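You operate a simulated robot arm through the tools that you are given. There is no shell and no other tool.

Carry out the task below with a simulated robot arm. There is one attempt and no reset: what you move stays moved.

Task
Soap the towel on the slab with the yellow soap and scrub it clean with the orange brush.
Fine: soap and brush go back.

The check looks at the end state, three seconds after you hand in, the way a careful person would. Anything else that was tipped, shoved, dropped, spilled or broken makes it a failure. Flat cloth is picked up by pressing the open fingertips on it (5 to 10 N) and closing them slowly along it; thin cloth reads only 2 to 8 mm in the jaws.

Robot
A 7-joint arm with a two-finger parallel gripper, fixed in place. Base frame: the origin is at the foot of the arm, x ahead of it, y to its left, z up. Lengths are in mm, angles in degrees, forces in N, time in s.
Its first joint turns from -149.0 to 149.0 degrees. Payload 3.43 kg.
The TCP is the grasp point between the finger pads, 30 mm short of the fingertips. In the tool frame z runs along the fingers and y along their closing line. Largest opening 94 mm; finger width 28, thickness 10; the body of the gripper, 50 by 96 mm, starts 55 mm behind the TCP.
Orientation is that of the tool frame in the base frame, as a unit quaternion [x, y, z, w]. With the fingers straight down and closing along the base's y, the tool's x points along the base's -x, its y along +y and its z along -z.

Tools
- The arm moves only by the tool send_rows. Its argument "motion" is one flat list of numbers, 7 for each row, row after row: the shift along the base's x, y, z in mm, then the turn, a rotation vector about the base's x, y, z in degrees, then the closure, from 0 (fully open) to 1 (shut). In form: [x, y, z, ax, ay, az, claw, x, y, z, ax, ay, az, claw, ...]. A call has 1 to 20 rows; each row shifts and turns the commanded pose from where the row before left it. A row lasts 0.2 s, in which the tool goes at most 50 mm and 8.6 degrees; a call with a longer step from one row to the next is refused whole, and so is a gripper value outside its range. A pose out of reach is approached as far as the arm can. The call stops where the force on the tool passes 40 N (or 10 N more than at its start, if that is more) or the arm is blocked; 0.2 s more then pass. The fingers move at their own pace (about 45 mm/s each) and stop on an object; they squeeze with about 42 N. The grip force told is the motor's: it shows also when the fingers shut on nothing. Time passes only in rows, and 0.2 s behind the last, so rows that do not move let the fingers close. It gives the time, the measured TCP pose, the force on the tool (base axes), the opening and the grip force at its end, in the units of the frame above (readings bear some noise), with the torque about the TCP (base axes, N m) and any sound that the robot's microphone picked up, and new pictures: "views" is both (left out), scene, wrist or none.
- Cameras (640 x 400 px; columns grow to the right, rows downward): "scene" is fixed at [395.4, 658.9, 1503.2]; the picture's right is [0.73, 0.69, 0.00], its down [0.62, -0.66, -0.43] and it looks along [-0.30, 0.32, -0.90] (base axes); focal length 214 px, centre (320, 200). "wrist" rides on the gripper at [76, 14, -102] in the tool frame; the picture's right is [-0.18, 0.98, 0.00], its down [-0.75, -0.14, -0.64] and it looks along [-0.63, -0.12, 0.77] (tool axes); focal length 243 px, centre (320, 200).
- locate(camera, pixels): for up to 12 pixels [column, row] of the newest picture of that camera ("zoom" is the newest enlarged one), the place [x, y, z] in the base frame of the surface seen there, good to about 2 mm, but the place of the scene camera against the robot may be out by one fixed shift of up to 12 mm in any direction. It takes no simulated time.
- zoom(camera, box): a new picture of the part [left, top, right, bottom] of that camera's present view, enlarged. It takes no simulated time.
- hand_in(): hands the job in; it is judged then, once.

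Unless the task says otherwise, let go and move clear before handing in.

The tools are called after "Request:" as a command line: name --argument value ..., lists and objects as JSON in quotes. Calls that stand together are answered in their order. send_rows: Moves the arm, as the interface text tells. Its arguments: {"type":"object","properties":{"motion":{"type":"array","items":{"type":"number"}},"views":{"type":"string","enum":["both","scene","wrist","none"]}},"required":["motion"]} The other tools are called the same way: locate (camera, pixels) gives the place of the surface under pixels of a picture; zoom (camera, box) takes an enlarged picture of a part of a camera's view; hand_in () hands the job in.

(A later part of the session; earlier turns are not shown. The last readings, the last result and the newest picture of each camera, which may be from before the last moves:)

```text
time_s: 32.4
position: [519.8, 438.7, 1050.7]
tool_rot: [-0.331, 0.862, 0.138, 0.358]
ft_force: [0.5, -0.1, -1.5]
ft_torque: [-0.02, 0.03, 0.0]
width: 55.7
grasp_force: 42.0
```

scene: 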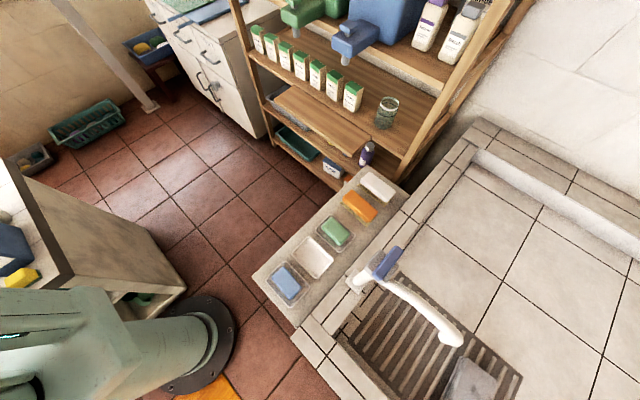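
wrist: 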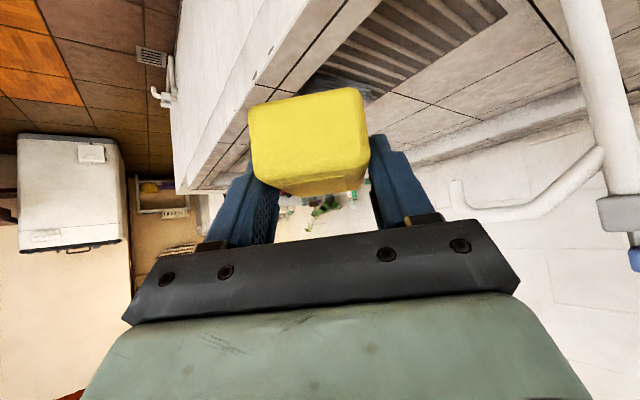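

The soap is held steady at wrist (250-370, 88-195). I'll measure where its underside sits relative to the TCP before lowering it to the towel.

Request:
locate --camera "wrist" --pixels '[[300, 99], [300, 103], [260, 108], [355, 94], [300, 140], [300, 175], [270, 183], [360, 155]]'

```text
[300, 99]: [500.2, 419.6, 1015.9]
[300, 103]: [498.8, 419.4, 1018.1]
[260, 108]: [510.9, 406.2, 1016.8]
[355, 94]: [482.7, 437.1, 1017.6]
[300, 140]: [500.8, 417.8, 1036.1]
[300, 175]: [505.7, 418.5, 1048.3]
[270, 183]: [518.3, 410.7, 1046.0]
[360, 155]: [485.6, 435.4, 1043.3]
```

The soap's underside is about 37 mm below the TCP, and its centre about 14 mm outward of it. I'll carry it to hover just above the near end of the towel.

Request:
send_rows --motion '[15, 11, 0, 0, 0, 0, 1, 27, 19.5, 0, 0, 0, 0, 1, 27, 19.5, 0, 0, 0, 0, 1, 27, 19.5, 0, 0, 0, 0, 1, 27, 19.5, 0, 0, 0, 0, 1, 27, 19.5, 0, 0, 0, 0, 1, 14, 10, 0, 0, 0, 0, 1, 14, 13.4, -18.6, 0, 0, 0, 1, 14, 13.4, -18.6, 0, 0, 0, 1, 14, 13.4, -18.6, 0, 0, 0, 1, 14, 13.4, -18.6, 0, 0, 0, 1, 14, 13.4, -18.6, 0, 0, 0, 1, 14, 13.4, -18.6, 0, 0, 0, 1, 14, 13.4, -18.6, 0, 0, 0, 1, 14, 13.4, -18.6, 0, 0, 0, 1, 14, 13.4, -18.6, 0, 0, 0, 1, 14, 13.4, -18, 0, 0, 0, 1, 0, 0, 0, 0, 0, 0, 1]'

```text
time_s: 36.2
position: [824.8, 690.9, 862.3]
tool_rot: [-0.331, 0.863, 0.137, 0.357]
ft_force: [-0.4, 0.1, -1.2]
ft_torque: [-0.04, 0.05, 0.0]
width: 55.7
grasp_force: 41.6
```

scene: 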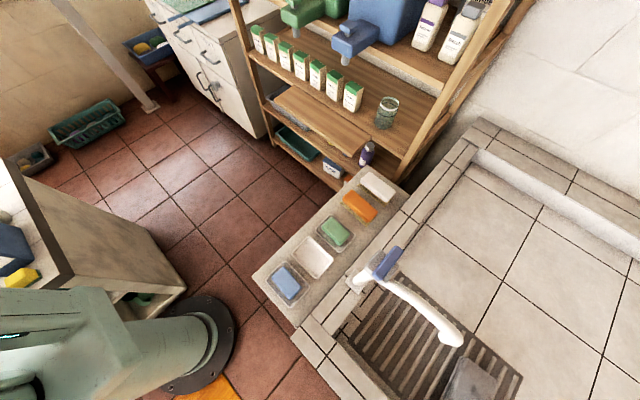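
wrist: 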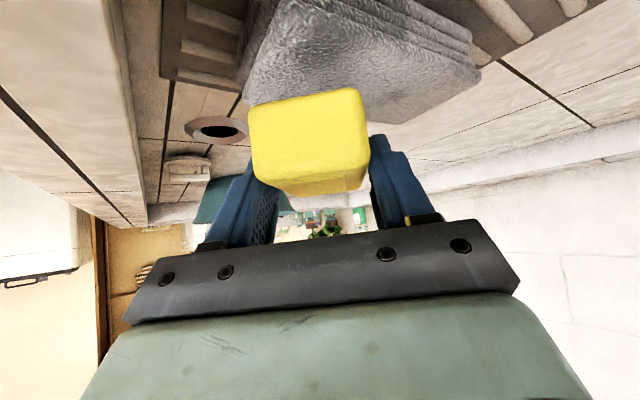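

The soap hovers over the near end of the towel. I'll lower it until it makes light contact.

Request:
send_rows --motion '[0, 0, -12, 0, 0, 0, 1, 0, 0, -12, 0, 0, 0, 1, 0, 0, -6, 0, 0, 0, 1, 0, 0, -3, 0, 0, 0, 1, 0, 0, -2, 0, 0, 0, 1, 0, 0, 0, 0, 0, 0, 1]'

```text
time_s: 37.6
position: [825.0, 690.7, 830.4]
tool_rot: [-0.331, 0.862, 0.137, 0.359]
ft_force: [-0.1, -1.1, 6.5]
ft_torque: [0.18, -0.28, 0.02]
width: 55.6
grasp_force: 41.6
```

scene: 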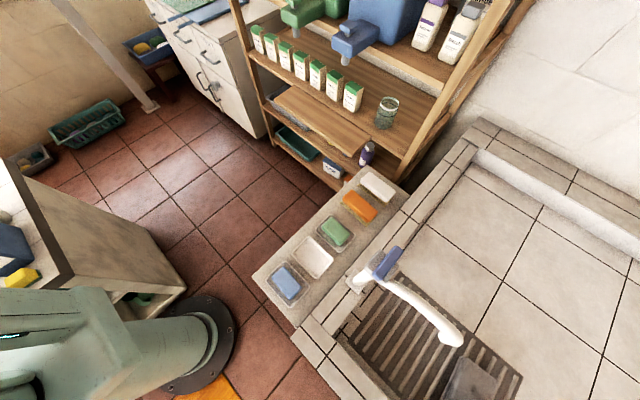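
wrist: 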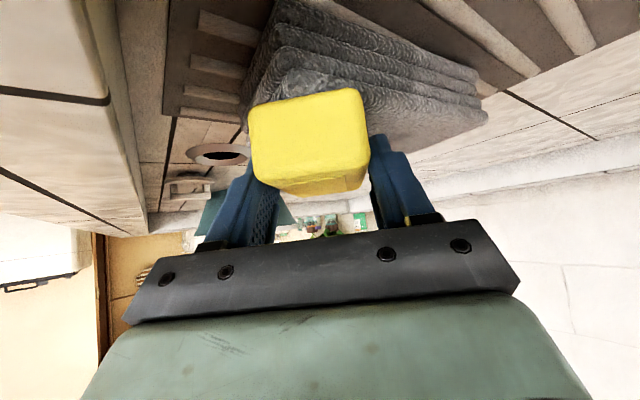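

Contact is about 7-8 N, right for soaping. I'll make one slow stroke toward the far end and check that the towel doesn't move with it.

Request:
send_rows --motion '[0, 6, 0, 0, 0, 0, 1, 0, 10, 0, 0, 0, 0, 1, 0, 10, 0, 0, 0, 0, 1, 0, 10, 0, 0, 0, 0, 1, 0, 10, 0, 0, 0, 0, 1, 0, 0, 0, 0, 0, 0, 1]'

```text
time_s: 39.0
position: [825.6, 739.4, 829.5]
tool_rot: [-0.332, 0.862, 0.138, 0.358]
ft_force: [-0.4, -0.3, 7.9]
ft_torque: [0.24, -0.29, -0.03]
width: 55.6
grasp_force: 41.7
```

scene: 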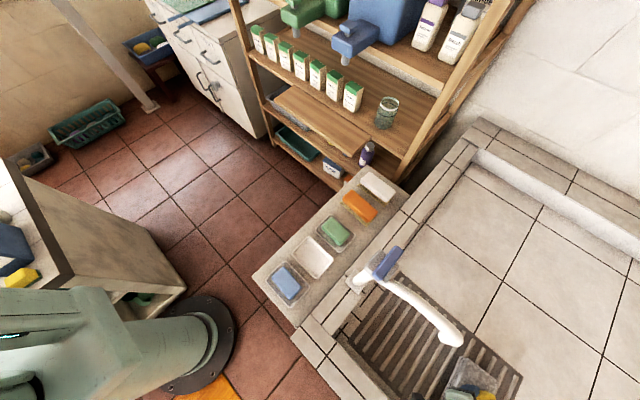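
wrist: 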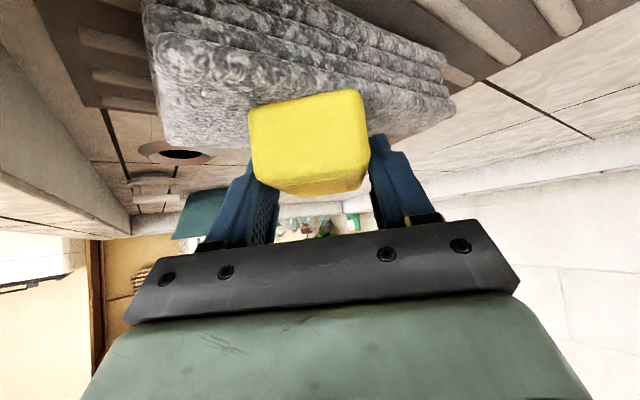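

Request:
zoom --camera "wrist" --box '[120, 0, 480, 200]'

Request:
locate --camera "wrist" --pixels '[[165, 45], [175, 140], [200, 110], [230, 90], [445, 100], [390, 120], [160, 90], [235, 130], [280, 70]]'

Request:
zoom --camera "scene" --box '[400, 320, 540, 400]'

```text
1.78 times, centred on (300, 100) of wrist
```

zoom: 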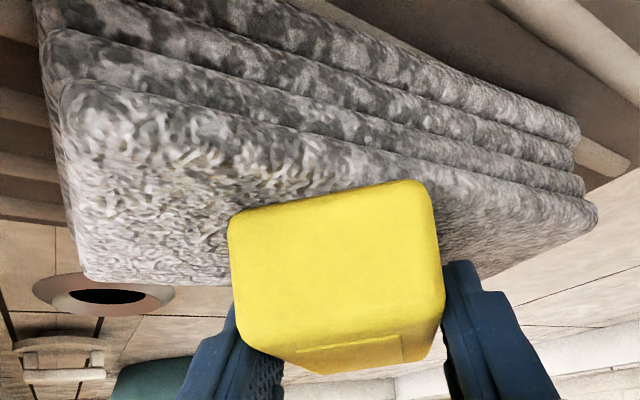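

```text
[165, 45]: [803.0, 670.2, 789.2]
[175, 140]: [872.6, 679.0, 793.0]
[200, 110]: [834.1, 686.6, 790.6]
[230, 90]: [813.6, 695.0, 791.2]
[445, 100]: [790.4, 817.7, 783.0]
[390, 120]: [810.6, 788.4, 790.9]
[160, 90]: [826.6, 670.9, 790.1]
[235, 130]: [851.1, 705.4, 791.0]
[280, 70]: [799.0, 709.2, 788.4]
```

```text
4.57 times, centred on (470, 360) of scene
```

zoom: 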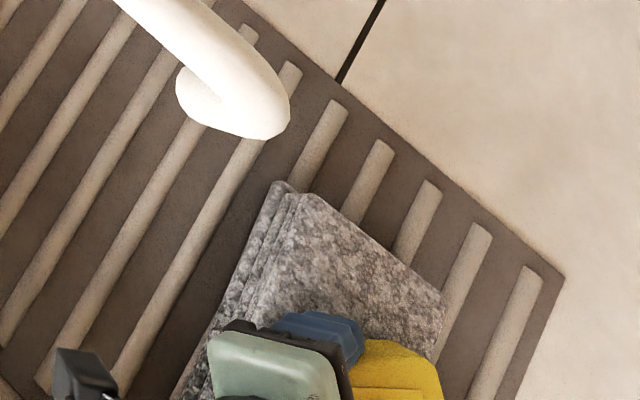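

The towel hasn't moved and yellow soap traces show on the stroked part. I'll continue to the far end and come back along the x≈817 side.

Request:
send_rows --motion '[0, 10, 0, 0, 0, 0, 1, 0, 11, 0, 0, 0, 0, 1, 0, 11, 0, 0, 0, 0, 1, 0, 11, 0, 0, 0, 0, 1, 0, 11, 0, 0, 0, 0, 1, -9, 0, 0, 0, 0, 0, 1, -9, 0, 0, 0, 0, 0, 1, 0, -11, 0, 0, 0, 0, 1, 0, -11, 0, 0, 0, 0, 1, 0, -11, 0, 0, 0, 0, 1, 0, -11, 0, 0, 0, 0, 1, 0, -11, 0, 0, 0, 0, 1, 0, -11, 0, 0, 0, 0, 1, 0, -11, 0, 0, 0, 0, 1, 0, -11, 0, 0, 0, 0, 1, 0, -11, 0, 0, 0, 0, 1, 0, -9, 0, 0, 0, 0, 1, 0, 0, 0, 0, 0, 0, 1]'

```text
time_s: 42.8
position: [807.6, 684.0, 829.3]
tool_rot: [-0.331, 0.863, 0.137, 0.357]
ft_force: [0.1, 0.0, -1.1]
ft_torque: [-0.02, 0.01, 0.0]
width: 55.7
grasp_force: 41.7
```

scene: 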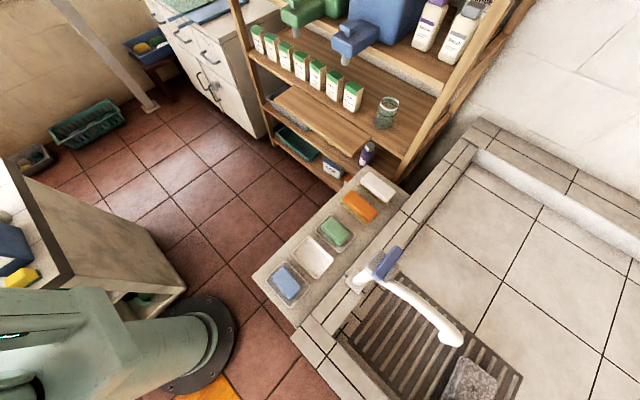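
wrist: 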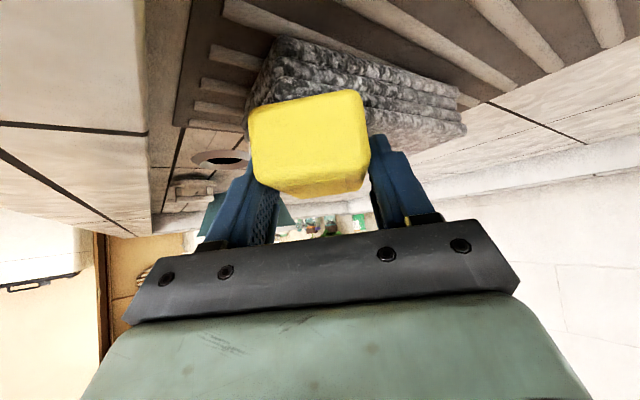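

The force reads −1.1 N, so contact was lost at this end. I'll zoom in to see whether the towel shifted or just lies lower here.

Request:
zoom --camera "wrist" --box '[160, 0, 500, 200]'

Request:
zoom --camera "scene" --box '[400, 320, 540, 400]'

Request:
locate --camera "wrist" --pixels '[[270, 65], [260, 90], [300, 85], [350, 90], [420, 110], [465, 125], [400, 150], [455, 95], [250, 120], [275, 40], [420, 130]]'

Request:
locate --camera "scene" --pixels '[[463, 357], [470, 380], [485, 375], [497, 378], [460, 398], [485, 398], [445, 398], [475, 370]]'

```text
1.88 times, centred on (330, 100) of wrist
```

zoom: 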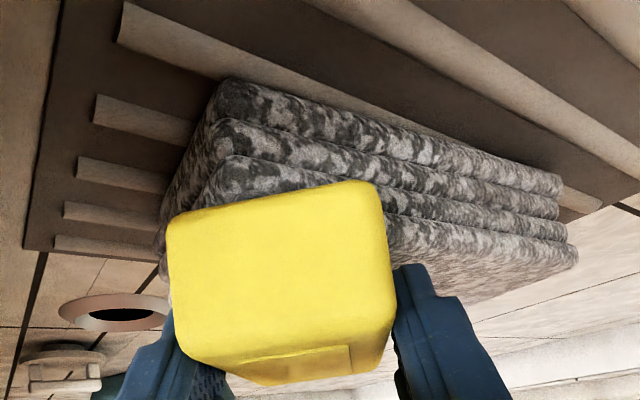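

```text
4.57 times, centred on (470, 360) of scene
```

zoom: 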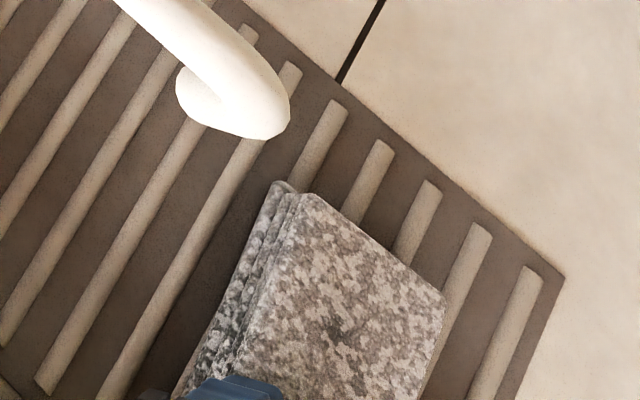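

```text
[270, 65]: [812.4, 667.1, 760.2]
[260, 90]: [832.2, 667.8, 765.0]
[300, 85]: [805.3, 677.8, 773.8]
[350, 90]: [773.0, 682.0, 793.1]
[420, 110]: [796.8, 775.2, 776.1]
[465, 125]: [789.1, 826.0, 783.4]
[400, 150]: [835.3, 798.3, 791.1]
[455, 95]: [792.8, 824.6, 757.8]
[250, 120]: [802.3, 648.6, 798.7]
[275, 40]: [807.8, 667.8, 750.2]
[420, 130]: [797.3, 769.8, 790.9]
```

```text
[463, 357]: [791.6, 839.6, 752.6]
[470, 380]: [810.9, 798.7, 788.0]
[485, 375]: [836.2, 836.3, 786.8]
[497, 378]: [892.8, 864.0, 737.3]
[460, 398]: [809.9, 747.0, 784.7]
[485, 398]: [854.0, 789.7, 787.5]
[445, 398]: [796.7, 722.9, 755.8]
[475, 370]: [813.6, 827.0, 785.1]
```

The towel stayed put and now shows pale soap mottling all over; it has merely settled a little under the soap. I'll press down 2-4 mm to get contact back.

Request:
send_rows --motion '[0, 0, -1.5, 0, 0, 0, 1, 0, 0, -1.5, 0, 0, 0, 1, 0, 0, 0, 0, 0, 0, 1]' --views "none"

```text
time_s: 43.6
position: [808.0, 684.2, 826.2]
tool_rot: [-0.332, 0.862, 0.138, 0.357]
ft_force: [0.9, -2.1, 9.0]
ft_torque: [0.08, -0.13, -0.07]
width: 55.6
grasp_force: 42.1
```

Contact is back at about 10 N. I'll run the next pair of strokes: out along the near edge and back along x≈855.

Request:
send_rows --motion '[0, 8, 0.4, 0, 0, 0, 1, 0, 14, 0, 0, 0, 0, 1, 0, 14, 0, 0, 0, 0, 1, 0, 14, 0, 0, 0, 0, 1, 0, 14, 0, 0, 0, 0, 1, 0, 14, 0, 0, 0, 0, 1, 0, 14, 0, 0, 0, 0, 1, 0, 12, 0, 0, 0, 0, 1, 12, 0, 0, 0, 0, 0, 1, 12, 0, 0, 0, 0, 0, 1, 12, 0, 0, 0, 0, 0, 1, 0, 0, 0, 0, 0, 0, 1]' --views "wrist"

Request:
send_rows --motion '[0, -8, 0, 0, 0, 0, 1, 0, -14, 0, 0, 0, 0, 1, 0, -14, 0, 0, 0, 0, 1, 0, -14, 0, 0, 0, 0, 1, 0, -14, 0, 0, 0, 0, 1, 0, -14, 0, 0, 0, 0, 1, 0, -14, 0, 0, 0, 0, 1, 0, -10, 0, 0, 0, 0, 1, 0, 0, 0, 0, 0, 0, 1]' --views "both"

```text
time_s: 46.2
position: [843.2, 787.9, 823.9]
tool_rot: [-0.331, 0.863, 0.137, 0.357]
ft_force: [0.0, 0.9, -1.0]
ft_torque: [-0.03, -0.01, 0.02]
width: 55.4
grasp_force: 41.9
```

wrist: 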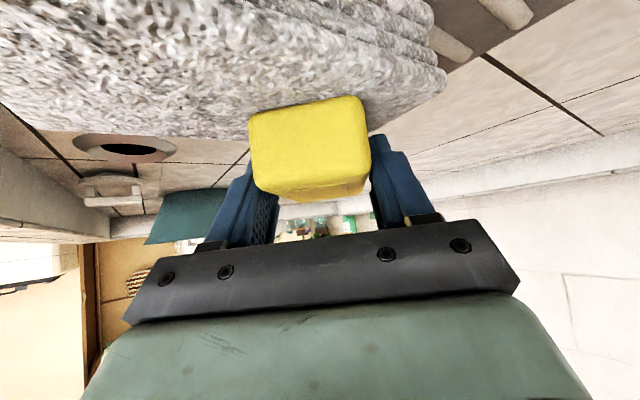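

```text
time_s: 48.2
position: [841.0, 686.3, 826.5]
tool_rot: [-0.332, 0.862, 0.138, 0.357]
ft_force: [-0.4, -0.6, -1.8]
ft_torque: [-0.05, 0.03, 0.0]
width: 55.8
grasp_force: 41.5
```

scene: 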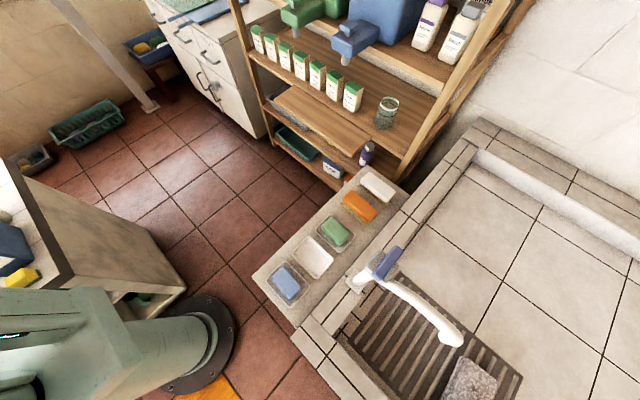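
wrist: 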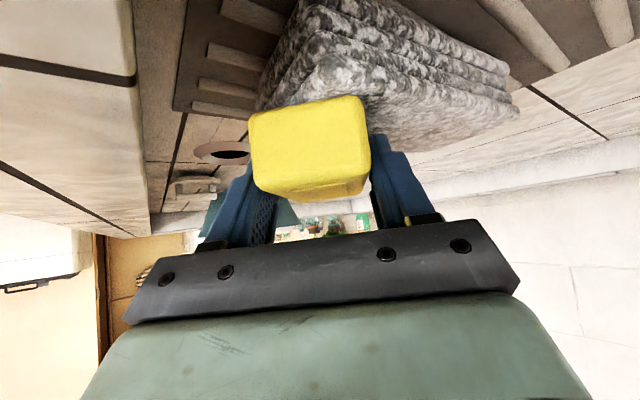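

Contact is lost again because the soap was pushed up about 3 mm in the grip. I'll lift and inspect the towel's soaping and the soap's pose.

Request:
send_rows --motion '[-10, -9, 20, 0, 0, 0, 1, -22, -20, 35, 0, 0, 0, 1, -22, -20, 35, 0, 0, 0, 1, -22, -20, 35, 0, 0, 0, 1, 0, 0, 0, 0, 0, 0, 1]'

Request:
zoom --camera "wrist" --box '[230, 0, 460, 140]'

Request:
zoom --camera "scene" --box '[400, 320, 540, 400]'

Request:
locate --camera "wrist" --pixels '[[300, 106], [300, 110], [260, 115], [355, 101], [300, 140], [300, 175], [290, 190], [350, 190]]'

```text
time_s: 49.4
position: [765.8, 617.5, 951.1]
tool_rot: [-0.331, 0.862, 0.137, 0.358]
ft_force: [-0.4, -0.2, -2.5]
ft_torque: [-0.04, 0.0, -0.01]
width: 55.6
grasp_force: 41.9
```

scene: 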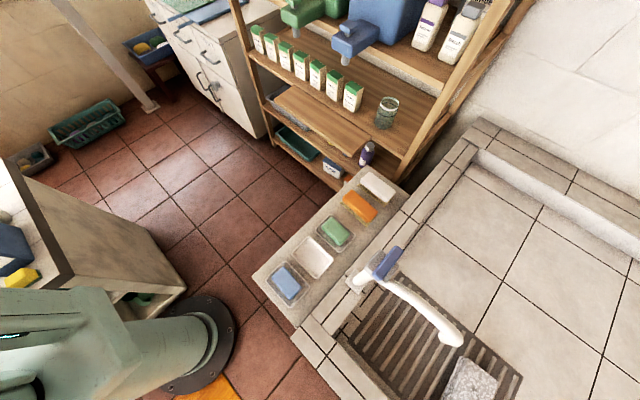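
wrist: 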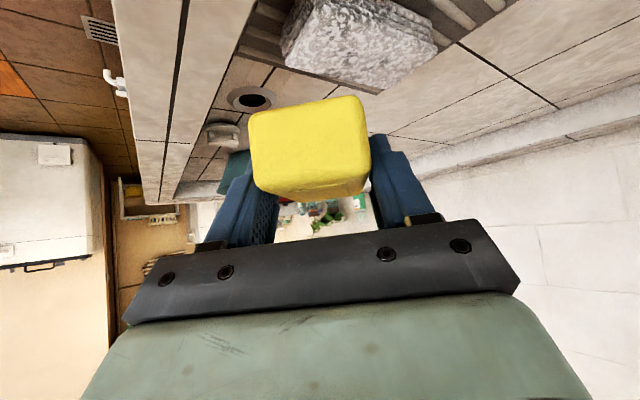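

```text
2.78 times, centred on (345, 70) of wrist
```

zoom: 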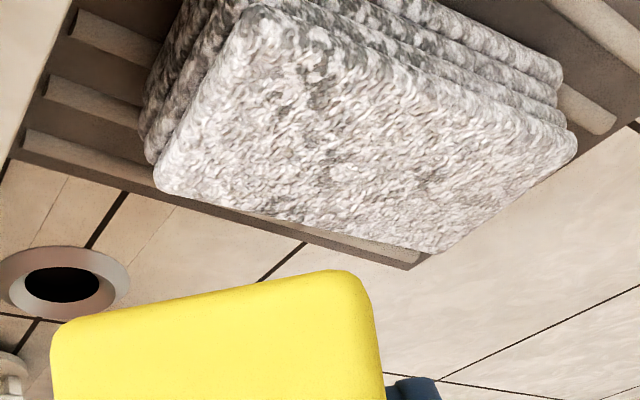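

```text
4.57 times, centred on (470, 360) of scene
```

zoom: 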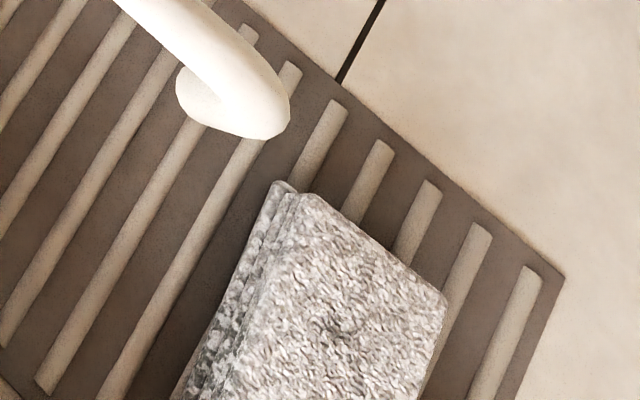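

```text
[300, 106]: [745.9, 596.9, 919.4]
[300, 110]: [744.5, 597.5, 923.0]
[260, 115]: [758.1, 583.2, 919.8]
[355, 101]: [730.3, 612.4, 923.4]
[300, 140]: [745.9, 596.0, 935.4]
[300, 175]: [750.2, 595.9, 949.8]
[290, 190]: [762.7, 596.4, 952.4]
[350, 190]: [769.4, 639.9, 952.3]
```

Lather now covers most of the top, with the near corner (zoom 270,60) and the far x side a bit thinner. The soap sits 33 mm below the TCP now, so I'll do one more light round.

Request:
send_rows --motion '[21, 20, -30, 0, 0, 0, 1, 21, 20, -30, 0, 0, 0, 1, 21, 20, -30, 0, 0, 0, 1, 14, 10, -20, 0, 0, 0, 1, 0, 0, -10, 0, 0, 0, 1, 0, 0, -4, 0, 0, 0, 1, 0, 0, -2, 0, 0, 0, 1, 0, 0, 0, 0, 0, 0, 1]' --views "none"

```text
time_s: 51.2
position: [843.4, 687.5, 823.9]
tool_rot: [-0.33, 0.862, 0.138, 0.359]
ft_force: [-1.4, 1.7, 8.9]
ft_torque: [-0.08, 0.11, 0.01]
width: 55.8
grasp_force: 42.0
```

Contact is about 10 N. Stroking out along this side, checking mid-way.

Request:
send_rows --motion '[0, 8, 0.3, 0, 0, 0, 1, 0, 12, 0, 0, 0, 0, 1, 0, 12, 0, 0, 0, 0, 1, 0, 12, 0, 0, 0, 0, 1, 0, 12, 0, 0, 0, 0, 1, 0, 0, 0, 0, 0, 0, 1]' --views "none"

Request:
send_rows --motion '[0, 12, 0, 0, 0, 0, 1, 0, 12, 0, 0, 0, 0, 1, 0, 12, 0, 0, 0, 0, 1, 0, 10, 0, 0, 0, 0, 1, 0, 0, 0, 0, 0, 0, 1]' --views "none"

```text
time_s: 52.6
position: [844.8, 745.5, 823.7]
tool_rot: [-0.331, 0.863, 0.137, 0.358]
ft_force: [0.8, 0.5, 1.4]
ft_torque: [-0.08, 0.01, 0.02]
width: 55.6
grasp_force: 42.2
```

```text
time_s: 53.8
position: [843.8, 789.0, 825.5]
tool_rot: [-0.332, 0.862, 0.137, 0.358]
ft_force: [0.3, 0.6, -1.9]
ft_torque: [-0.04, 0.01, -0.01]
width: 55.6
grasp_force: 42.8
```

Request:
send_rows --motion '[0, 0, -1.5, 0, 0, 0, 1, 0, 0, -1, 0, 0, 0, 1, 0, 0, 0, 0, 0, 0, 1]' --views "none"

```text
time_s: 54.6
position: [843.2, 788.8, 823.4]
tool_rot: [-0.331, 0.862, 0.137, 0.358]
ft_force: [-0.7, 3.2, 9.0]
ft_torque: [-0.11, 0.09, -0.07]
width: 55.5
grasp_force: 42.2
```

Contact is back at about 10 N at the far end. I'll move to the near-x side and stroke back, then look.

Request:
send_rows --motion '[-10, 0, 0, 0, 0, 0, 1, -10, 0, 0, 0, 0, 0, 1, -8, 0, 0, 0, 0, 0, 1, 0, -12, 0, 0, 0, 0, 1, 0, -12, 0, 0, 0, 0, 1, 0, -12, -0.2, 0, 0, 0, 1, 0, -12, 0, 0, 0, 0, 1, 0, -12, -0.2, 0, 0, 0, 1, 0, -12, 0, 0, 0, 0, 1, 0, -12, -0.2, 0, 0, 0, 1, 0, -12, 0, 0, 0, 0, 1, 0, -8, 0, 0, 0, 0, 1, 0, 0, 0, 0, 0, 0, 1]' --views "wrist"

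```text
time_s: 57.4
position: [816.7, 685.3, 822.8]
tool_rot: [-0.332, 0.862, 0.138, 0.357]
ft_force: [0.4, 0.2, -1.7]
ft_torque: [0.02, 0.02, -0.05]
width: 55.6
grasp_force: 41.7
```

wrist: 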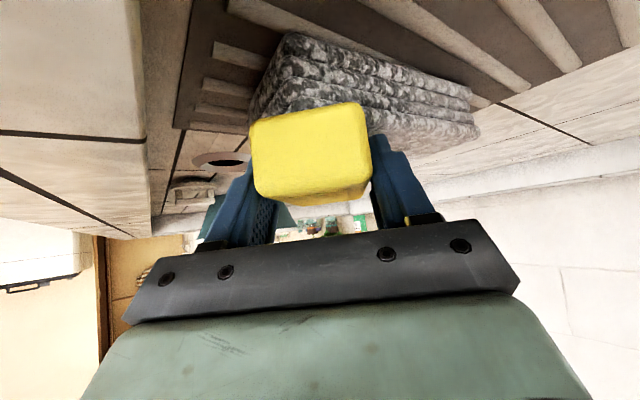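

The soap has crept up a bit more in the fingers, so I'll stop rubbing here, lift off and inspect the towel.

Request:
send_rows --motion '[-10, -9, 20, 0, 0, 0, 1, -22, -20, 35, 0, 0, 0, 1, -22, -20, 35, 0, 0, 0, 1, -22, -20, 35, 0, 0, 0, 1, 0, 0, 0, 0, 0, 0, 1]'

Request:
zoom --camera "wrist" --box '[230, 0, 460, 140]'

Request:
zoom --camera "scene" --box '[400, 320, 540, 400]'

Request:
locate --camera "wrist" --pixels '[[300, 113], [300, 117], [260, 122], [355, 108], [300, 140], [300, 175], [290, 190], [350, 190]]'

```text
time_s: 58.6
position: [739.9, 616.6, 944.3]
tool_rot: [-0.331, 0.862, 0.138, 0.358]
ft_force: [0.3, -0.7, -1.6]
ft_torque: [0.0, 0.04, 0.02]
width: 55.5
grasp_force: 42.1
```

scene: 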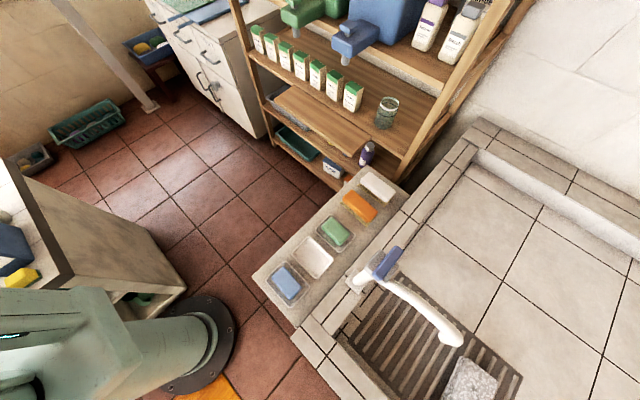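
wrist: 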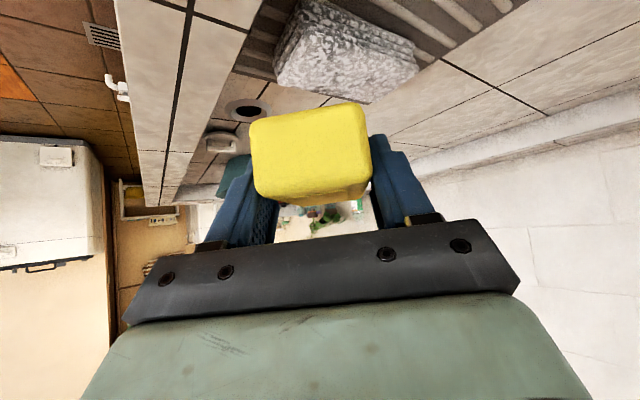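

```text
2.78 times, centred on (345, 70) of wrist
```

zoom: 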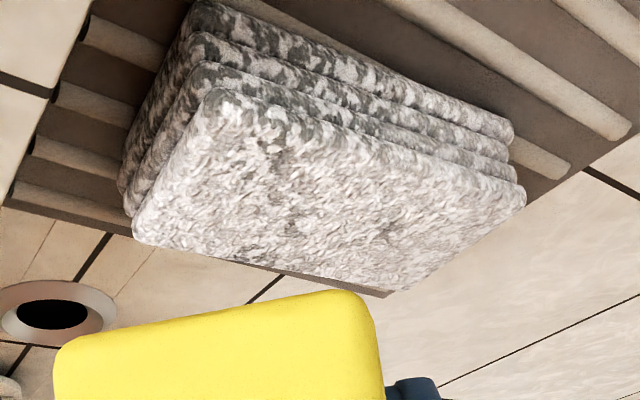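

```text
4.57 times, centred on (470, 360) of scene
```

zoom: 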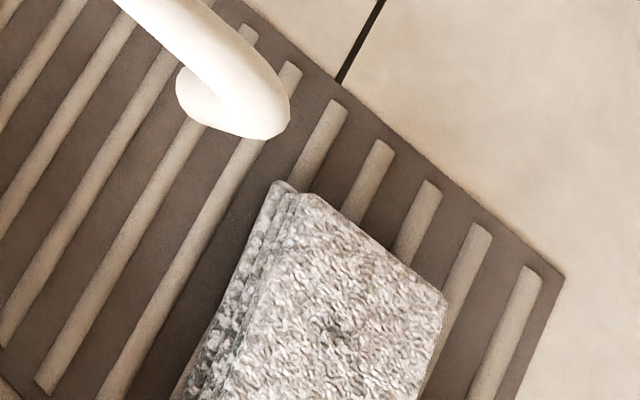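

```text
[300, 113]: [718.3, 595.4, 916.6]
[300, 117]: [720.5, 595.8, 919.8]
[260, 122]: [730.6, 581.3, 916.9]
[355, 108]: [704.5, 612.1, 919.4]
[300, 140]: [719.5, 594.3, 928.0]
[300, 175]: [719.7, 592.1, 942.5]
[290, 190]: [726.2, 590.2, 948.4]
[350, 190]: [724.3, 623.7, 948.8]
```

The top is thickly lathered and the towel hasn't moved. The soap now sits about 30 mm below the TCP, so I'll carry it back to its dish by the same route.

Request:
send_rows --motion '[-10, -8, 10, 0, 0, 0, 1, -20, -16, 12, 0, 0, 0, 1, -20, -16, 12, 0, 0, 0, 1, -20, -16, 12, 0, 0, 0, 1, -20, -16, 12, 0, 0, 0, 1, -20, -16, 12, 0, 0, 0, 1, -20, -16, 10, 0, 0, 0, 1, -20, -16, 10, 0, 0, 0, 1, -20, -16, 10, 0, 0, 0, 1, -20, -16, 6, 0, 0, 0, 1, -20, -16, 0, 0, 0, 0, 1, -10, -9, 0, 0, 0, 0, 1, 0, 0, 0, 0, 0, 0, 1]' --views "none"

Request:
send_rows --motion '[-14, 6.5, -2, 0, 0, -2, 1, -28, 13.3, -3.75, 0, 0, -3.5, 1, -28, 13.3, -3.75, 0, 0, -3.5, 1, -28, 13.3, -3.75, 0, 0, -3.5, 1, -28, 13.3, -3.75, 0, 0, -3.5, 1, -28, 13.3, -3.75, 0, 0, -3.5, 1, -28, 13.3, -3.75, 0, 0, -3.5, 1, -28, 13.3, -3.75, 0, 0, -3.5, 1, -28, 13.3, -3.75, 0, 0, -3.5, 1, -28, 13.3, -3.75, 0, 0, -3.5, 1, -28, 13.3, -3.75, 0, 0, -3.5, 1, -28, 13.3, -3.75, 0, 0, -3.5, 1, -18, 8, -2, 0, 0, -1.5, 1, 0, 0, 0, 0, 0, 0, 1]' --views "wrist"

```text
time_s: 61.4
position: [519.8, 438.7, 1051.9]
tool_rot: [-0.331, 0.863, 0.137, 0.358]
ft_force: [0.8, -1.1, -3.0]
ft_torque: [-0.05, 0.03, -0.02]
width: 55.7
grasp_force: 42.1
```

```text
time_s: 64.4
position: [178.2, 602.5, 1005.3]
tool_rot: [0.0, 0.924, 0.0, 0.382]
ft_force: [-1.5, -0.4, -1.7]
ft_torque: [0.0, 0.02, 0.01]
width: 55.6
grasp_force: 41.8
```

wrist: 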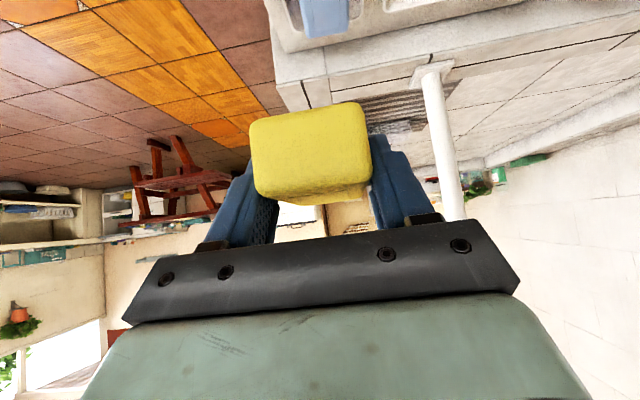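

The soap is still secure. I'll bring it above its dish and part-way down.

Request:
send_rows --motion '[7, 10, -4, 0, 0, 0, 1, 13, 19, -10, 0, 0, 0, 1, 13, 19, -10, 0, 0, 0, 1, 13, 19, -10, 0, 0, 0, 1, 13, 19, -10, 0, 0, 0, 1, 13, 19, -12, 0, 0, 0, 1, 13, 19, -16, 0, 0, 0, 1, 9, 13, -20, 0, 0, 0, 1, 0, 0, -20, 0, 0, 0, 1, 0, 0, -20, 0, 0, 0, 1, 0, 0, -20, 0, 0, 0, 1, 0, 0, -14, 0, 0, 0, 1, 0, 0, 0, 0, 0, 0, 1]'

```text
time_s: 67.2
position: [274.8, 737.0, 840.2]
tool_rot: [0.0, 0.924, 0.0, 0.382]
ft_force: [0.4, -0.4, -2.3]
ft_torque: [-0.02, 0.03, -0.01]
width: 55.6
grasp_force: 42.3
```

scene: 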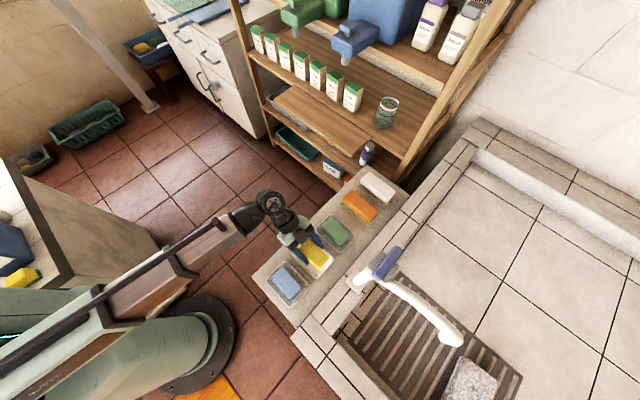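
wrist: 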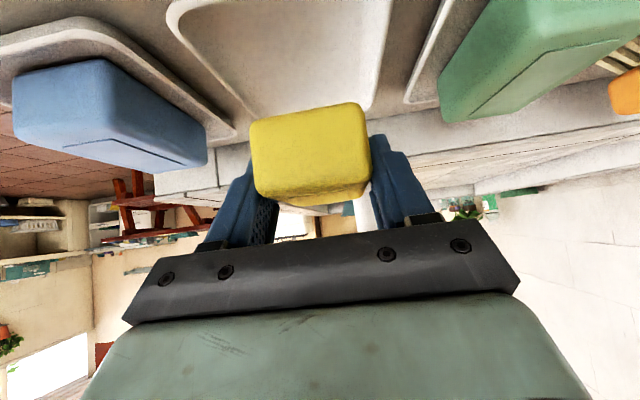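

Request:
zoom --camera "scene" --box '[284, 230, 340, 270]'

Request:
locate --camera "wrist" --pixels '[[300, 112], [256, 130], [366, 115], [368, 150], [300, 150], [300, 185], [340, 195], [195, 40], [375, 60], [310, 20], [250, 90], [360, 90]]'

```text
10.00 times, centred on (312, 250) of scene
```

zoom: 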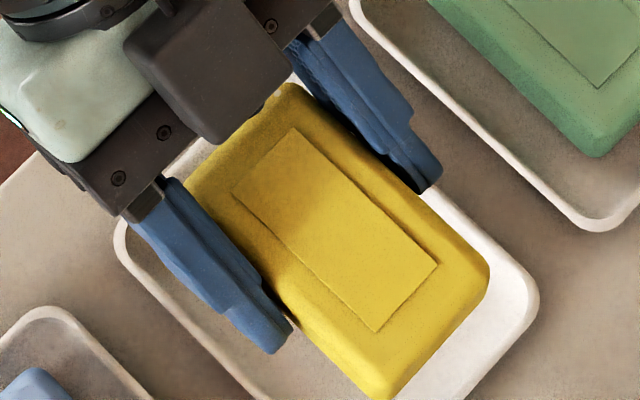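

```text
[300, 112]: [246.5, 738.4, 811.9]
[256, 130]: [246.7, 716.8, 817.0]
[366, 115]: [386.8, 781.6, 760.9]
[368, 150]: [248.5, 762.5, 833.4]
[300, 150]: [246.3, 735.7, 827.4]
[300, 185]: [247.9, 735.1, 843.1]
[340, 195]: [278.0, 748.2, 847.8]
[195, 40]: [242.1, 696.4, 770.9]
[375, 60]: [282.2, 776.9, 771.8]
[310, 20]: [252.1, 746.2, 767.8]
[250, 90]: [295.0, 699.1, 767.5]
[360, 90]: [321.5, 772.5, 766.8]
```

The soap is level, its front face at x 246 and its underside at z≈810, while the dish floor is at z≈767. I'll shift −5 mm in x and +2 in y, then lower to just above seating.

Request:
send_rows --motion '[-4, 1.8, -10, 0, 0, 0, 1, 0, 0, -12, 0, 0, 0, 1, 0, 0, -10, 0, 0, 0, 1, 0, 0, -5, 0, 0, 0, 1, 0, 0, -2, 0, 0, 0, 1, 0, 0, 0, 0, 0, 0, 1]' --views "wrist"

```text
time_s: 68.6
position: [271.1, 739.7, 803.3]
tool_rot: [0.0, 0.923, 0.002, 0.385]
ft_force: [1.8, 2.6, 26.0]
ft_torque: [1.17, -0.36, -0.01]
width: 55.9
grasp_force: 41.8
```

wrist: 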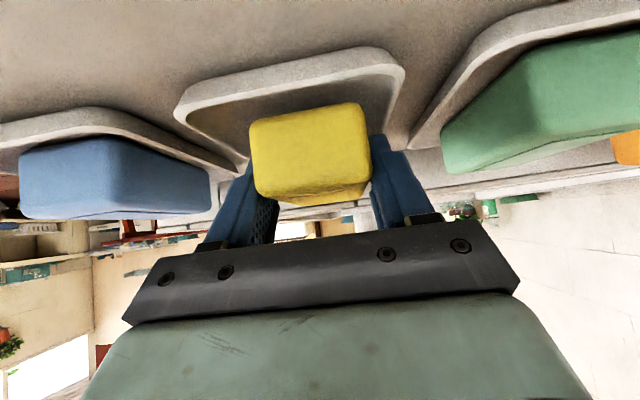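

There is 26 N upward with torque on the +y side, so the +y finger is resting on the dish rim. I'll rise 3 mm, shift −1.5 mm in y and lower again gently.

Request:
send_rows --motion '[0, 0, 3, 0, 0, 0, 1, 0, -1.5, 1, 0, 0, 0, 1, 0, 0, -1.5, 0, 0, 0, 1, 0, 0, -1.5, 0, 0, 0, 1, 0, 0, 0, 0, 0, 0, 1]' --views "wrist"

Request:
zoom --camera "wrist" --box '[160, 30, 420, 210]'

```text
time_s: 69.8
position: [270.5, 737.6, 803.6]
tool_rot: [0.0, 0.924, 0.0, 0.383]
ft_force: [0.4, 0.5, -1.7]
ft_torque: [-0.03, 0.04, 0.03]
width: 55.6
grasp_force: 42.2
```

wrist: 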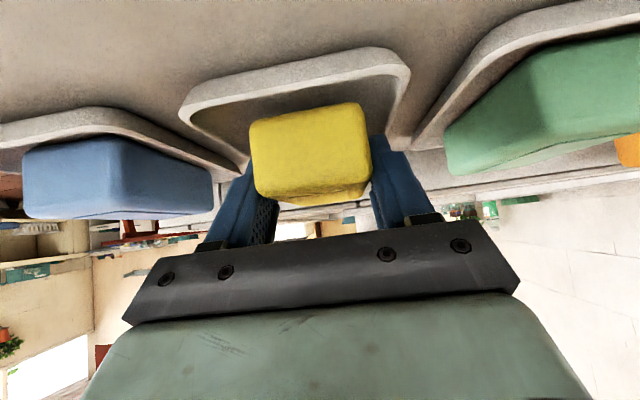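

```text
2.22 times, centred on (290, 120) of wrist
```

zoom: 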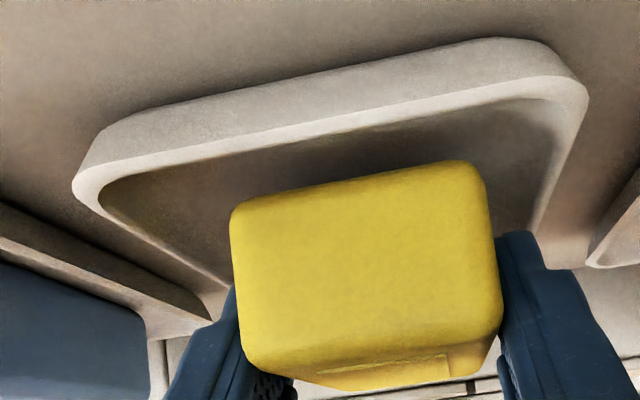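

No contact now at the same height. I'll lower about 1 mm per row to seat the soap.

Request:
send_rows --motion '[0, 0, -1.5, 0, 0, 0, 1, 0, 0, -1.5, 0, 0, 0, 1, 0, 0, 0, 0, 0, 0, 1]' --views "none"

```text
time_s: 70.6
position: [271.4, 737.9, 800.3]
tool_rot: [0.0, 0.924, 0.0, 0.383]
ft_force: [0.3, 0.1, -1.7]
ft_torque: [-0.02, 0.04, 0.03]
width: 55.4
grasp_force: 42.5
```

Request:
send_rows --motion '[0, 0, -1, 0, 0, 0, 1, 0, 0, -1, 0, 0, 0, 1, 0, 0, 0, 0, 0, 0, 1]' --views "none"

```text
time_s: 71.4
position: [269.7, 736.6, 799.2]
tool_rot: [0.001, 0.924, 0.0, 0.383]
ft_force: [-0.2, 0.0, -1.7]
ft_torque: [-0.03, 0.06, 0.01]
width: 55.7
grasp_force: 41.9
```

The underside should be about 1-2 mm above the dish floor. I'll open the fingers only slightly, so they don't push the rim, and see whether the soap settles.

Request:
send_rows --motion '[0, 0, 0, 0, 0, 0, 0.42, 0, 0, 0, 0, 0, 0, 0.4, 0, 0, 0, 0, 0, 0, 0.39, 0, 0, 0, 0, 0, 0, 0.385, 0, 0, 0, 0, 0, 0, 0.385]' --views "wrist"

```text
time_s: 72.6
position: [268.7, 736.5, 798.9]
tool_rot: [0.0, 0.924, 0.0, 0.382]
ft_force: [0.8, -1.3, 0.4]
ft_torque: [-0.07, 0.0, -0.01]
width: 56.6
grasp_force: 0.1
```

wrist: 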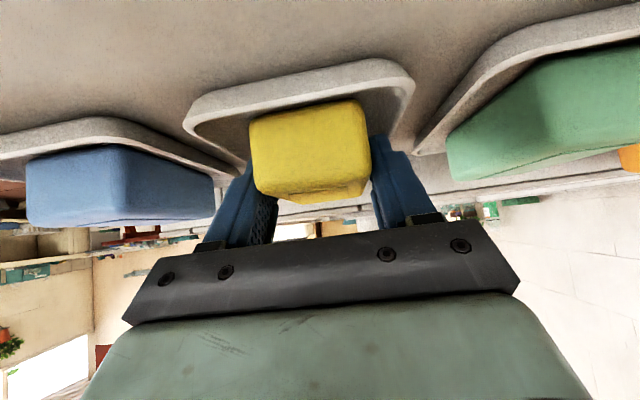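

The grip is released at 56.6 mm and the soap's weight is off the tool. I'll rise slowly straight up, then open wider once clear of the rim.

Request:
send_rows --motion '[0, 0, 2, 0, 0, 0, 0.385, 0, 0, 3, 0, 0, 0, 0.385, 0, 0, 4, 0, 0, 0, 0.36, 0, 0, 6, 0, 0, 0, 0.33, 0, 0, 10, 0, 0, 0, 0.3, 0, 0, 15, 0, 0, 0, 0.3, 0, 0, 20, 0, 0, 0, 0.2, 0, 0, 20, 0, 0, 0, 0.1, 0, 0, 0, 0, 0, 0, 0]'

Request:
zoom --camera "scene" --box '[284, 230, 340, 270]'

```text
time_s: 74.6
position: [269.1, 738.6, 878.6]
tool_rot: [0.0, 0.924, 0.0, 0.382]
ft_force: [0.2, -0.6, 0.4]
ft_torque: [0.0, -0.02, 0.01]
width: 94.0
grasp_force: 0.1
```

scene: 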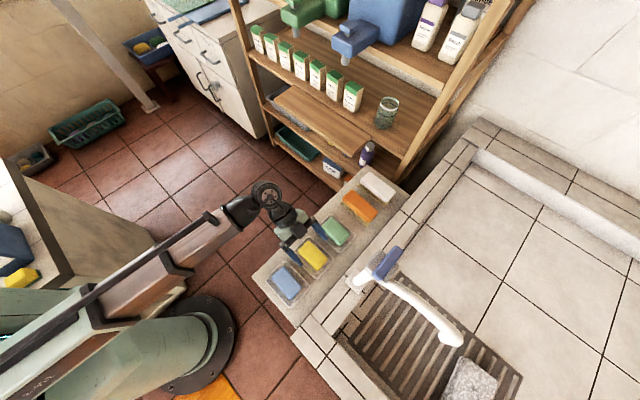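
wrist: 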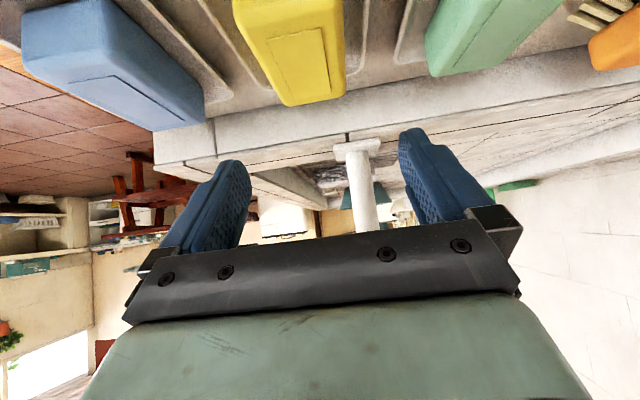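

```text
10.00 times, centred on (312, 250) of scene
```

zoom: 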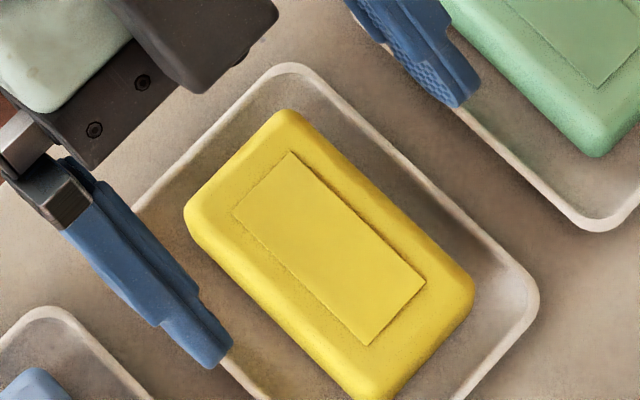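

The yellow soap is back in its dish almost exactly as before, and the dish hasn't moved. Next is the orange brush; I'll check the surroundings there, including the wooden rack and the white brush.

Request:
locate --camera "scene" --pixels '[[340, 140], [400, 170], [385, 155], [355, 180], [345, 170], [365, 155], [300, 150], [375, 205], [366, 182], [390, 110], [350, 95], [265, 125]]'

Request:
zoom --camera "scene" --box '[310, 130, 430, 230]'

```text
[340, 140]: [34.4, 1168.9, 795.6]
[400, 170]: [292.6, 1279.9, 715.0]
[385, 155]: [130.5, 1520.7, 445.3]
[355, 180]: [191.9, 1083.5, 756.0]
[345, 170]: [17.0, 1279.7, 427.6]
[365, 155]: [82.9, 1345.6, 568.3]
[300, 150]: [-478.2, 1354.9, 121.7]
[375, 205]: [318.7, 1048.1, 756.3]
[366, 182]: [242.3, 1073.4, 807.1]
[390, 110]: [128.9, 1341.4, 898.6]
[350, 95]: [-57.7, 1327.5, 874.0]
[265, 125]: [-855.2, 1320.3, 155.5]
```

```text
4.00 times, centred on (370, 180) of scene
```

zoom: 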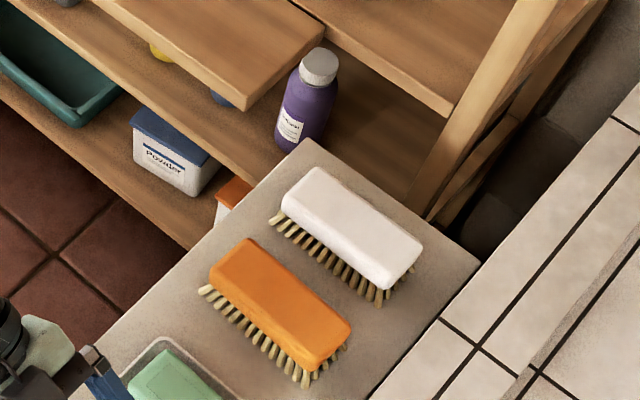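

Request:
locate --camera "zoom" --pixels '[[242, 95], [325, 40], [200, 65], [100, 5], [240, 108], [320, 65], [305, 100], [450, 105], [270, 215], [420, 250], [360, 300], [285, 180]]'

```text
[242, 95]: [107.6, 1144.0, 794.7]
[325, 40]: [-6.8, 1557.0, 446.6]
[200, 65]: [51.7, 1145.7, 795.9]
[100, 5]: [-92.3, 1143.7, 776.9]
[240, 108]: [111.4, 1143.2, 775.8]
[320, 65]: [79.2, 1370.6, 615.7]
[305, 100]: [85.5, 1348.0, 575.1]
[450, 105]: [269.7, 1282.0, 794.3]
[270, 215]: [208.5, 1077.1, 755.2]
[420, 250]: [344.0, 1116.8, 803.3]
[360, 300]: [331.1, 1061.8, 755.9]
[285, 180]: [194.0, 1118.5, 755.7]
```

The pulled-out rack board starts at y≈1137 and the white brush at about y 1055, so the approach at y≈981 is clear. I'll back out and move to a viewing pose in front of the orange brush.

Request:
send_rows --motion '[-46, 0, 9, 0, 0, 0, 0, -46, 0, 9, 0, 0, 0, 0, -46, 0, 9, 0, 0, 0, 0.1, 0, 40, 0, 0, 0, 0, 0.2, 0, 40, 0, 0, 0, 0, 0.25, 0, 40, 0, 0, 0, 0, 0.25, 0, 40, 0, 0, 0, 0, 0.25, 0, 40, 0, 0, 0, 0, 0.25, 0, 40, 0, 0, 0, 0, 0.25, 0, 0, 0, 0, 0, 0, 0.25]'

```text
time_s: 76.8
position: [132.1, 977.1, 904.1]
tool_rot: [0.0, 0.924, 0.0, 0.383]
ft_force: [-0.5, 0.2, 0.1]
ft_torque: [-0.01, 0.01, -0.01]
width: 70.7
grasp_force: 0.0
```

scene: 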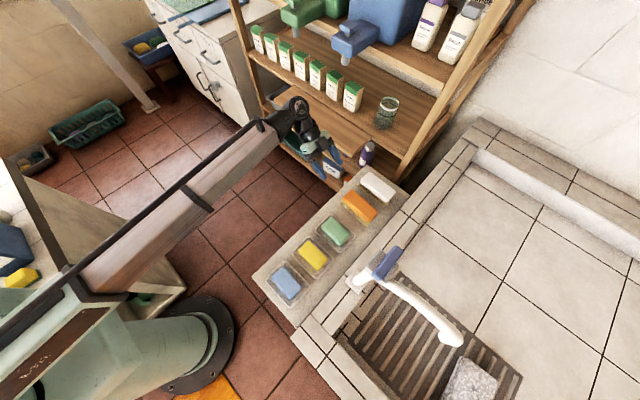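
wrist: 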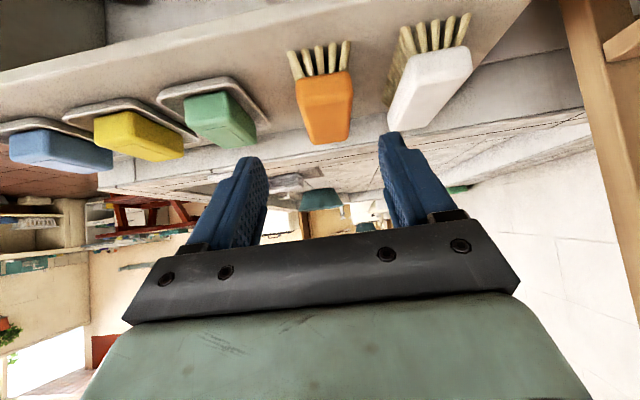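

Request:
zoom --camera "wrist" --box '[260, 20, 420, 150]'

```text
3.08 times, centred on (340, 85) of wrist
```

zoom: 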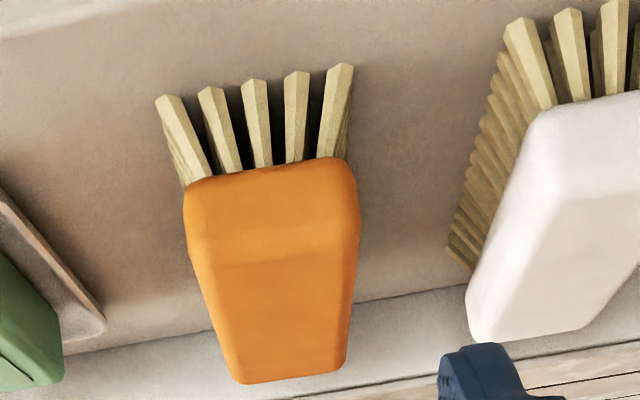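

Request:
locate --camera "zoom" --pixels '[[192, 225], [352, 215], [270, 190], [270, 235], [270, 320], [240, 380], [343, 365], [265, 380], [168, 105], [343, 75], [545, 110], [460, 250]]'

```text
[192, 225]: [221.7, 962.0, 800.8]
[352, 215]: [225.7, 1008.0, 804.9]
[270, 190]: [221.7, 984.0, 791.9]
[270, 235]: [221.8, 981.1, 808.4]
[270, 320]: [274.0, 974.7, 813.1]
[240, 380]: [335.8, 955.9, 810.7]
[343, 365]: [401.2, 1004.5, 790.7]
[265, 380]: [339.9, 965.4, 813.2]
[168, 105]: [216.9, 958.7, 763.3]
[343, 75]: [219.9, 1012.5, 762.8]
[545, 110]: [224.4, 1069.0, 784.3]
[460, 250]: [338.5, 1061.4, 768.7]
```

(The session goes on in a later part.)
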